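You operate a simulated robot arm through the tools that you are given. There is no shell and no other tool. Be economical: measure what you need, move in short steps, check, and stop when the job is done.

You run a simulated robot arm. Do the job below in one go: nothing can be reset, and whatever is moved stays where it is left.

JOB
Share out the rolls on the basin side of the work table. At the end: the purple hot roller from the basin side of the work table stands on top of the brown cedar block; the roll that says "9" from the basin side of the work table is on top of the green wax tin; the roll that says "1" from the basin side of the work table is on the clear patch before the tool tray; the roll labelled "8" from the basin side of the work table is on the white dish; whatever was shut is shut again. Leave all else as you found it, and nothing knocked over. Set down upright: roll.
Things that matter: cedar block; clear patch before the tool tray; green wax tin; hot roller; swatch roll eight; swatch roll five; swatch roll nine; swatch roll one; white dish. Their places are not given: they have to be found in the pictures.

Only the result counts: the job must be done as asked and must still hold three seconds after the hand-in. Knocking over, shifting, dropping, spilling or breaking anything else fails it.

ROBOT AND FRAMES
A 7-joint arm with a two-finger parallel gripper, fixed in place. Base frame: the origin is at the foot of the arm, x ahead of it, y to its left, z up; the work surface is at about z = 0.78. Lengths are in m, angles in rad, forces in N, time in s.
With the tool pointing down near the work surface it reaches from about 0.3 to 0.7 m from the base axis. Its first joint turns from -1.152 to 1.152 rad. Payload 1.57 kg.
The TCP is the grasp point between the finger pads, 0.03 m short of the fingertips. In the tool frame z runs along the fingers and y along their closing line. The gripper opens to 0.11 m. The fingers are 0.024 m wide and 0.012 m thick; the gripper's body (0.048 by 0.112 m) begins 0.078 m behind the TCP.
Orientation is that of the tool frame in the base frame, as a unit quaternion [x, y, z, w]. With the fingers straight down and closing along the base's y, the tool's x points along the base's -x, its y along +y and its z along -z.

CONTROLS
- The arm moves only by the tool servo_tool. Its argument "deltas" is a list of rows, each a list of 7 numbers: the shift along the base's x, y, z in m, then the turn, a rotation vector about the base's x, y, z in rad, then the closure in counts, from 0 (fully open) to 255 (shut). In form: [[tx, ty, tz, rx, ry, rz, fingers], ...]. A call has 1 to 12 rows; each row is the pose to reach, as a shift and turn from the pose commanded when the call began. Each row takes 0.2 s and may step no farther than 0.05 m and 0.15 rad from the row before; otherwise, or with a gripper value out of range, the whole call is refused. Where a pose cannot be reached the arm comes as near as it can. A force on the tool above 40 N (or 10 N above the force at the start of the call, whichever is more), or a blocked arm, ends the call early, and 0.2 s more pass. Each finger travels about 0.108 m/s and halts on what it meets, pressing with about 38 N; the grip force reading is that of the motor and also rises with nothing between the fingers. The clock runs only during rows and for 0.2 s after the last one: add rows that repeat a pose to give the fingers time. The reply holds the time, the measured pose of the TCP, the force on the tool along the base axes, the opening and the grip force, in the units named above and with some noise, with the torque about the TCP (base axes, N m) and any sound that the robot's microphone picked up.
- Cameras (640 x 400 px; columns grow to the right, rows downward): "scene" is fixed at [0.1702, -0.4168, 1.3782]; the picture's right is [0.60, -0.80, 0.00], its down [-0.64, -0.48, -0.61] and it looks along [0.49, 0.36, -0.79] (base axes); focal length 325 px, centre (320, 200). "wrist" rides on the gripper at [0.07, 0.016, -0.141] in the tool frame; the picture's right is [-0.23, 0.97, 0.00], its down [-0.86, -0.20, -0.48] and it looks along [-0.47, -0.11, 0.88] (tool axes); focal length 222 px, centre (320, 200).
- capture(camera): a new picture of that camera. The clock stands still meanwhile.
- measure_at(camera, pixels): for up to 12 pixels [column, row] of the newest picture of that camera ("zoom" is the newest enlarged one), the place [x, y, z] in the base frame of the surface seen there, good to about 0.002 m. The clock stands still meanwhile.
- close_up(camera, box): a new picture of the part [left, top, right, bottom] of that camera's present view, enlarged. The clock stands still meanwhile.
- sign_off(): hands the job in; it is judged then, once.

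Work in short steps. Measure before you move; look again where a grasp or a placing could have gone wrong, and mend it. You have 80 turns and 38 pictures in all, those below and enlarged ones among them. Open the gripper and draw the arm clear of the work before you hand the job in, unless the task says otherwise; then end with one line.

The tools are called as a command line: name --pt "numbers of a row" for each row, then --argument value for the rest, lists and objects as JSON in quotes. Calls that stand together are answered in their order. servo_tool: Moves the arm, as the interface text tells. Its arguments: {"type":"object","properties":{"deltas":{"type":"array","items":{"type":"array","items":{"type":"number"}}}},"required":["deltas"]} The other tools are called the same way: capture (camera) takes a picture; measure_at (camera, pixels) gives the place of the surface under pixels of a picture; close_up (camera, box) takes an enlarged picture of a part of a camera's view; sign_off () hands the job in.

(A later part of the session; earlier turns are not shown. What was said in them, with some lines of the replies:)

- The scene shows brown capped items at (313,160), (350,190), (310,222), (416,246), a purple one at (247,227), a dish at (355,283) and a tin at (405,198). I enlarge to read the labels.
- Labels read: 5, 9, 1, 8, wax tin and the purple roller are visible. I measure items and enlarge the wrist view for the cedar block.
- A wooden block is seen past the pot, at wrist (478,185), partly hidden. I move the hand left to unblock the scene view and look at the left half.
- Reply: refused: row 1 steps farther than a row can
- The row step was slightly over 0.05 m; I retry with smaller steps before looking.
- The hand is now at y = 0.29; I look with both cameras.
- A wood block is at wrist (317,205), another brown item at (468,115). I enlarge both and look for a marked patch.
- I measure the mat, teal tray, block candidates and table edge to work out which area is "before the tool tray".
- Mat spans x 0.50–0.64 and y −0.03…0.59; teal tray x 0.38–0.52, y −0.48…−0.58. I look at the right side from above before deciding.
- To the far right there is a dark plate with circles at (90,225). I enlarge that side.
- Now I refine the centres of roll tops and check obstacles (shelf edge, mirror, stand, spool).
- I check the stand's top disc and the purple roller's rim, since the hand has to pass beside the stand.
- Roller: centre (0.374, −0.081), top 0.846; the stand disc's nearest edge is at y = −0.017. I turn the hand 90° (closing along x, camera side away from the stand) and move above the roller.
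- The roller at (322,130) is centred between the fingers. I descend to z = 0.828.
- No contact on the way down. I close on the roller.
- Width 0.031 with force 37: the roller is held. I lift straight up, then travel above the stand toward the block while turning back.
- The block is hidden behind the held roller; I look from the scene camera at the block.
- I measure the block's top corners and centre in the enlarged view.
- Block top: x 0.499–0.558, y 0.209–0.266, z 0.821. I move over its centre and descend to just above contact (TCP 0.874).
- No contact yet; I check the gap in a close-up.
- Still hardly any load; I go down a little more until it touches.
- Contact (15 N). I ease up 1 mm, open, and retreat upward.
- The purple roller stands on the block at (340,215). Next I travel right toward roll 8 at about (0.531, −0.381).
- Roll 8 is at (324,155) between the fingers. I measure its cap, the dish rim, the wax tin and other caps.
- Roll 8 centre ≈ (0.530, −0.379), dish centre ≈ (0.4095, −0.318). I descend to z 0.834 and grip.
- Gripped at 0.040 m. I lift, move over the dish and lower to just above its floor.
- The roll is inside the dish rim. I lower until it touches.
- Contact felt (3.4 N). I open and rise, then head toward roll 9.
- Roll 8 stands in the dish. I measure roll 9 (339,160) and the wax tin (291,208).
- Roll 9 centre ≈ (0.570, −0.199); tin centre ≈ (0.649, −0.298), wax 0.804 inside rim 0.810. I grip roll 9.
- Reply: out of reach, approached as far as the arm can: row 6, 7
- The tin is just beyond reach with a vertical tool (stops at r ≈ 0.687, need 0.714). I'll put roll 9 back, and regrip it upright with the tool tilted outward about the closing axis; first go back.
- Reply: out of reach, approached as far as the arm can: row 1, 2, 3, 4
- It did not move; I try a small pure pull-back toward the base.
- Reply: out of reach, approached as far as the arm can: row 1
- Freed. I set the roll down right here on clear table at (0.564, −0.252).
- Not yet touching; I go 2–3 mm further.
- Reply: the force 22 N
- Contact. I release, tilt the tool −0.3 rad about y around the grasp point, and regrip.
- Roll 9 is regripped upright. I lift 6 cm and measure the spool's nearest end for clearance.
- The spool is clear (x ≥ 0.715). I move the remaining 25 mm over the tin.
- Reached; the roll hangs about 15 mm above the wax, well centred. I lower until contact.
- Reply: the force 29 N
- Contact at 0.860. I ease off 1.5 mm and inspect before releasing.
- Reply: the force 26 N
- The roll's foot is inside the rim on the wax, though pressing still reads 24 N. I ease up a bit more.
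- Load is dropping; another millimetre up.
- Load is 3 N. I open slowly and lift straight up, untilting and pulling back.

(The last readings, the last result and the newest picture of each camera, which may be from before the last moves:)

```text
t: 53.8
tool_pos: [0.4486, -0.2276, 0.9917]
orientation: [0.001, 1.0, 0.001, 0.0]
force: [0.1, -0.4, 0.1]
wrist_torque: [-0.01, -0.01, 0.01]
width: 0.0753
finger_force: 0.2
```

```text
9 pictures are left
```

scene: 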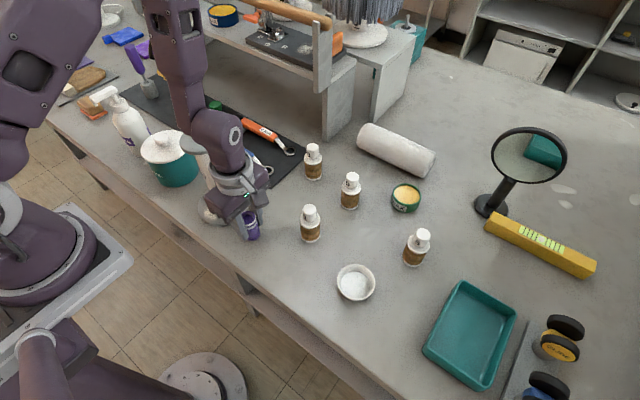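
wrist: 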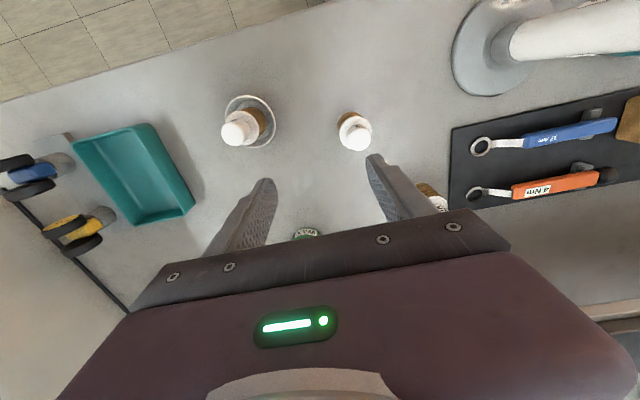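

Roll 9 was left on the tin. The black board carrying the wrenches and brushes is the tool tray, with the open table before it around (0.41, 0.46) clear (the teal one is the basin). I measure roll 1 for gripping.

measure_at --camera "wrist" --pixels '[[356, 133], [356, 138], [338, 130], [373, 134], [352, 116], [306, 232], [247, 125], [252, 110]]'

close_up --camera "scene" --box '[320, 120, 480, 220]'

```text
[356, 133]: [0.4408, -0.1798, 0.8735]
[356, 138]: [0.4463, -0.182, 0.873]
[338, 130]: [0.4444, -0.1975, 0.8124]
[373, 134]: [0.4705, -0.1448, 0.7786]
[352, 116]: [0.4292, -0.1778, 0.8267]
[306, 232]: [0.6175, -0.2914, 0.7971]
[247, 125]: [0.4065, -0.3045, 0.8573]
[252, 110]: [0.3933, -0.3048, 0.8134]
```

```text
4.00 times, centred on (400, 170) of scene
```

zoom: 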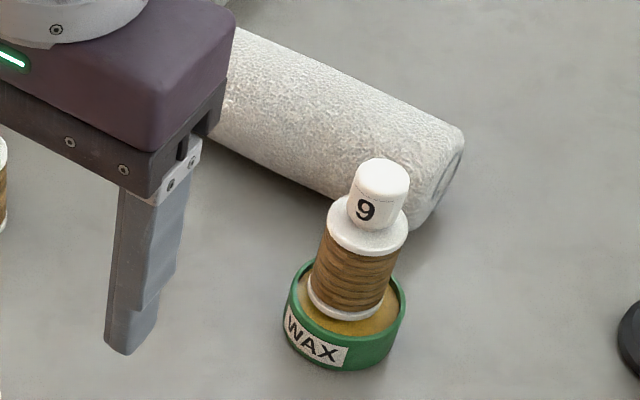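

Roll 9 stands upright on the wax. I grip roll 1 at (0.449, −0.181).

servo_tool --pt "0 0.0455 0 0 0 0 70" --pt "0 0.0455 -0.04 0 0 0 70" --pt "0 0.0455 -0.08 0 0 0 70" --pt "0 0.0455 -0.12 0 0 0 70" --pt "0 0.0455 -0.145 0 0 0 70" --pt "0 0.0455 -0.156 0 0 0 70" --pt "0 0.0455 -0.156 0 0 0 70" --pt "0 0.0455 -0.156 0 0 0 140" --pt "0 0.0455 -0.156 0 0 0 200" --pt "0 0.0455 -0.156 0 0 0 230" --pt "0 0.0455 -0.156 0 0 0 230"

servo_tool --pt "0 0 0.04 0 0 0 230" --pt "0 0 0.08 0 0 0 230" --pt "0 0 0.12 0 0 0 230" --pt "0 0 0.16 0 0 0 230" --pt "0 0 0.2 0 0 0 230" --pt "0 0 0.24 0 0 0 230" --pt "0 0 0.28 0 0 0 230"

```text
t: 56.2
tool_pos: [0.4497, -0.1835, 0.8347]
orientation: [-0.001, 1.0, 0.0, 0.0]
force: [0.3, -0.4, -0.5]
wrist_torque: [0.03, 0.01, -0.02]
width: 0.0405
finger_force: 37.8
```

```text
t: 57.8
tool_pos: [0.4484, -0.1836, 1.1157]
orientation: [0.0, 1.0, 0.0, 0.001]
force: [0.1, -0.6, -0.6]
wrist_torque: [-0.01, -0.01, 0.0]
width: 0.0403
finger_force: 38.0
```

Held and lifted. I measure the pump bottle's height before travelling left.

measure_at --camera "scene" --pixels '[[118, 92], [100, 96], [128, 130], [93, 108], [85, 118], [105, 113]]'

servo_tool --pt "0 0.048 0 0 0 0 230" --pt "0 0.096 0 0 0 0 230" --pt "0 0.144 0 0 0 0 230" --pt "0 0.192 0 0 0 0 230" --pt "0 0.24 0 0 0 0 230" --pt "0 0.288 0 0 0 0 230" --pt "0 0.336 0 0 0 0 230" --pt "-0.01 0.384 0 0 0 0 230" --pt "-0.02 0.43 0 0 0 0 230"

capture --camera "wrist"

```text
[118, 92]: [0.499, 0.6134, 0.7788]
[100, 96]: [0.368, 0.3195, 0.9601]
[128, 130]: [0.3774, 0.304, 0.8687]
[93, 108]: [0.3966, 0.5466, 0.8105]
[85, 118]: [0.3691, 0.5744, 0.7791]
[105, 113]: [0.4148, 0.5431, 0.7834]
```

```text
t: 59.8
tool_pos: [0.4301, 0.2485, 1.1139]
orientation: [0.001, 1.0, 0.0, 0.0]
force: [0.6, 0.7, -1.2]
wrist_torque: [0.0, 0.02, 0.01]
width: 0.0404
finger_force: 37.7
```

```text
7 pictures are left
```

wrist: 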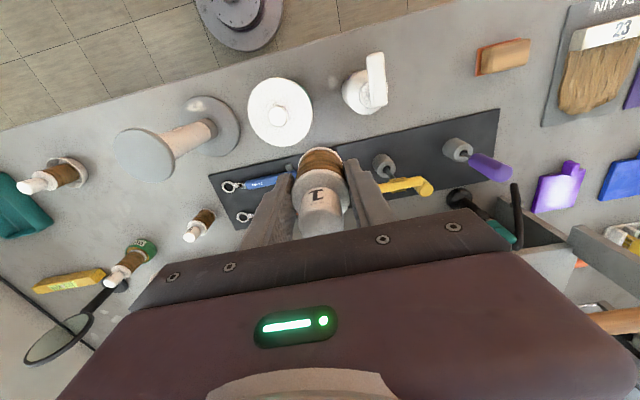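

The clear table before the tool tray is around (430,95), between the pump bottle and the tan block. I measure its bounds.

measure_at --camera "wrist" --pixels '[[430, 95], [430, 125], [430, 60], [388, 95], [480, 65], [380, 60], [410, 120], [498, 108], [376, 75], [350, 95]]'

```text
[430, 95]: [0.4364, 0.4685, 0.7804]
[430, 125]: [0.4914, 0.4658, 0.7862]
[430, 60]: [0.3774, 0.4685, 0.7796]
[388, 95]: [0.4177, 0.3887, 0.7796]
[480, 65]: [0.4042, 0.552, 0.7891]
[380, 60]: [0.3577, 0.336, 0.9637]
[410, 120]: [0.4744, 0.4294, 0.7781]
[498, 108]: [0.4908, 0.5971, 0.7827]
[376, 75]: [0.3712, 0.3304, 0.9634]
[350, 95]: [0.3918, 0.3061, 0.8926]
```

I move over (0.415, 0.455) and lower to slightly above the table.

servo_tool --pt "-0.005 0.045 0 0 0 0 230" --pt "-0.01 0.09 0 0 0 0 230" --pt "-0.015 0.135 0 0 0 0 230" --pt "-0.015 0.18 0 0 0 0 230" --pt "-0.015 0.2065 0 0 0 0 230" --pt "-0.015 0.2065 -0.045 0 0 0 230" --pt "-0.015 0.2065 -0.09 0 0 0 230" --pt "-0.015 0.2065 -0.135 0 0 0 230" --pt "-0.015 0.2065 -0.18 0 0 0 230" --pt "-0.015 0.2065 -0.225 0 0 0 230" --pt "-0.015 0.2065 -0.255 0 0 0 230" --pt "-0.015 0.2065 -0.273 0 0 0 230"

servo_tool --pt "0 0 -0.003 0 0 0 230" --pt "0 0 -0.005 0 0 0 230" --pt "0 0 -0.0065 0 0 0 230"

```text
t: 62.4
tool_pos: [0.4127, 0.4538, 0.8413]
orientation: [-0.001, 1.0, 0.0, -0.001]
force: [0.2, 0.1, -1.1]
wrist_torque: [0.02, 0.03, -0.01]
width: 0.0401
finger_force: 38.0
out of reach, approached as far as the arm can: row 5
```

```text
t: 63.2
tool_pos: [0.4146, 0.4545, 0.8358]
orientation: [-0.001, 1.0, 0.0, 0.0]
force: [-0.4, 0.2, -0.7]
wrist_torque: [-0.02, -0.04, 0.04]
width: 0.0402
finger_force: 38.2
```

Not touching yet at 0.836; I continue 1–2 mm.

servo_tool --pt "0 0 -0.001 0 0 0 230" --pt "0 0 -0.0015 0 0 0 230"

```text
t: 63.8
tool_pos: [0.4135, 0.4543, 0.8354]
orientation: [0.0, 1.0, 0.0, 0.001]
force: [-1.6, -4.2, 13.9]
wrist_torque: [-0.17, 0.14, 0.0]
width: 0.0405
finger_force: 38.1
```

Contact (14 N). I ease off 1 mm, open, and rise.

servo_tool --pt "0 0 0.001 0 0 0 230" --pt "0 0 0.001 0 0 0 180" --pt "0 0 0.001 0 0 0 130" --pt "0 0 0.001 0 0 0 100" --pt "0 0 0.02 0 0 0 90" --pt "0 0 0.06 0 0 0 90" --pt "0 0 0.1 0 0 0 90" --pt "0 0 0.14 0 0 0 90" --pt "0 0 0.18 0 0 0 90" --pt "0 0 0.22 0 0 0 90" --pt "0 0 0.25 0 0 0 90"

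servo_tool --pt "-0.02 -0.04 0.02 0 0 0 0" --pt "-0.04 -0.08 0.03 0 0 0 0" --pt "-0.06 -0.12 0.03 0 0 0 0" --pt "-0.08 -0.16 0.03 0 0 0 0"

capture --camera "wrist"

capture --camera "scene"

```text
t: 66.2
tool_pos: [0.4139, 0.4536, 1.0828]
orientation: [0.0, 1.0, 0.0, 0.0]
force: [-0.5, 0.2, 0.4]
wrist_torque: [0.01, 0.02, -0.02]
width: 0.0711
finger_force: 0.1
```

```text
t: 67.2
tool_pos: [0.3335, 0.2934, 1.1139]
orientation: [0.0, 1.0, 0.0, 0.001]
force: [-1.0, -0.4, -0.3]
wrist_torque: [0.02, 0.01, -0.02]
width: 0.1099
finger_force: 0.1
```

```text
6 pictures are left
```

wrist: 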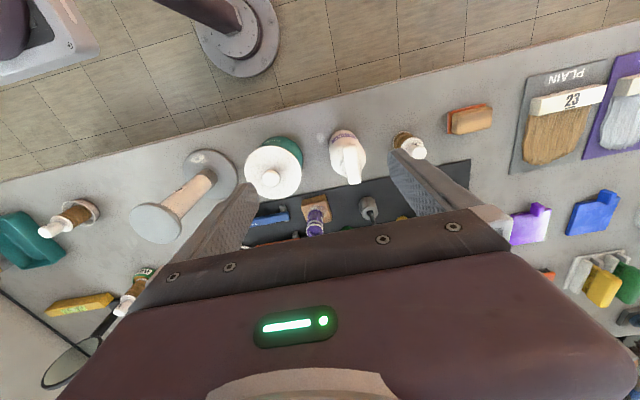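

```text
5 pictures are left
```

scene: 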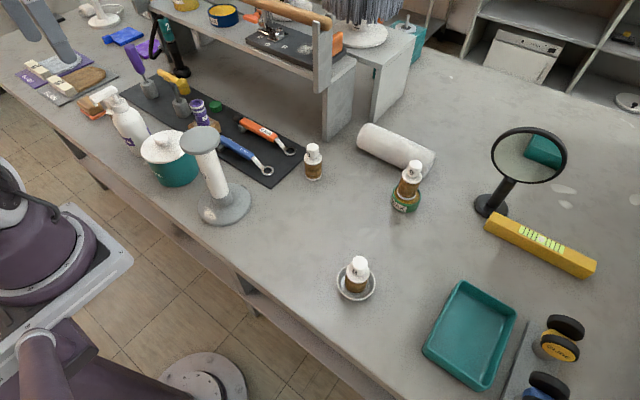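

All four items appear placed. I verify that the cap tops match upright heights.

measure_at --camera "scene" --pixels '[[414, 165], [407, 165], [412, 162], [359, 261], [353, 262], [197, 104], [312, 146], [405, 209]]'

close_up --camera "scene" --box '[330, 150, 450, 225]'

```text
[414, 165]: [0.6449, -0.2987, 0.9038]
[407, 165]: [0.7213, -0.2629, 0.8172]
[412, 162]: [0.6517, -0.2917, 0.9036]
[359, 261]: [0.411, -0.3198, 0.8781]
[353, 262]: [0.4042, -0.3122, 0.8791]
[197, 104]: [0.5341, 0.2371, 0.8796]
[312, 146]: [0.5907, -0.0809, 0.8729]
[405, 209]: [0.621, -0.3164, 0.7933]
```

```text
5.33 times, centred on (390, 188) of scene
```

zoom: 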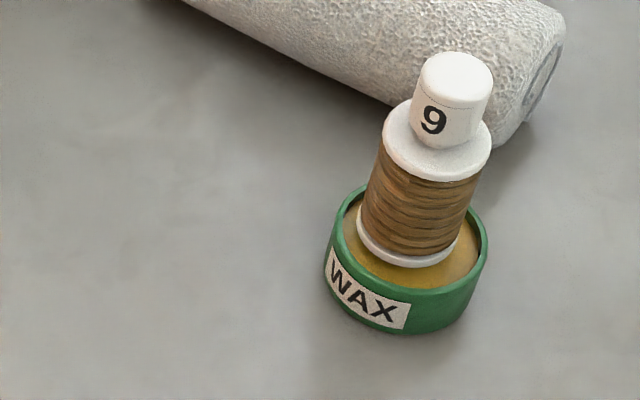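

Roll 9's cap reads z 0.904, about 5 mm above what I expect from the wax level; I check its tilt and the foot flange against the rim.

measure_at --camera "zoom" --pixels '[[457, 58], [457, 92], [428, 78], [486, 78], [400, 165], [450, 175], [482, 145], [392, 140], [400, 260], [362, 232], [440, 258], [420, 280]]'

measure_at --camera "zoom" --pixels '[[345, 205], [330, 240], [430, 295], [480, 240], [478, 215], [360, 190], [455, 270], [352, 235], [370, 258], [470, 225]]'

```text
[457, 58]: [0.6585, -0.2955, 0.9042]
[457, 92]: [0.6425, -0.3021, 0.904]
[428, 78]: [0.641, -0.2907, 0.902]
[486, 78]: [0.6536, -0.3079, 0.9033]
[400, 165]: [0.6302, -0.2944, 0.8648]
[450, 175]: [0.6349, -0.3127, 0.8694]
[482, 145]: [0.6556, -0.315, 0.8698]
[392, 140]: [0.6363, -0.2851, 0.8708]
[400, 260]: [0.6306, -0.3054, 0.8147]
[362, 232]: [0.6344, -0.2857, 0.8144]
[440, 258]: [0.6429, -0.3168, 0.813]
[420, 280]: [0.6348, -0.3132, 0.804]
```

```text
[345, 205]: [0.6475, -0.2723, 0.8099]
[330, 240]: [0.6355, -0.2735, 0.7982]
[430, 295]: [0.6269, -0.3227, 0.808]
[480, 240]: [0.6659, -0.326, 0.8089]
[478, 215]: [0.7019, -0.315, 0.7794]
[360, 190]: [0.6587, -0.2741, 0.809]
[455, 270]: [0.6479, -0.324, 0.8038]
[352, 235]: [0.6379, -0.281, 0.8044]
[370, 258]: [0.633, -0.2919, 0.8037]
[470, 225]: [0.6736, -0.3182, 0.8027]
```

Roll 9's cap is level, so it stands upright and centred on the tin. The other items sit at their expected heights. The hand is open and clear, so I hand in.

sign_off

```text
The job is handed in.
```

The job is handed in, with all four pieces standing upright: the purple roller on the cedar block, roll 9 on the wax tin, roll 8 in the white dish, and roll 1 on the clear table at about (0.41, 0.45). I took the black board with the wrenches and brushes as the tool tray and the teal tray as the basin; neither is labelled, so roll 1's spot rests on that reading.
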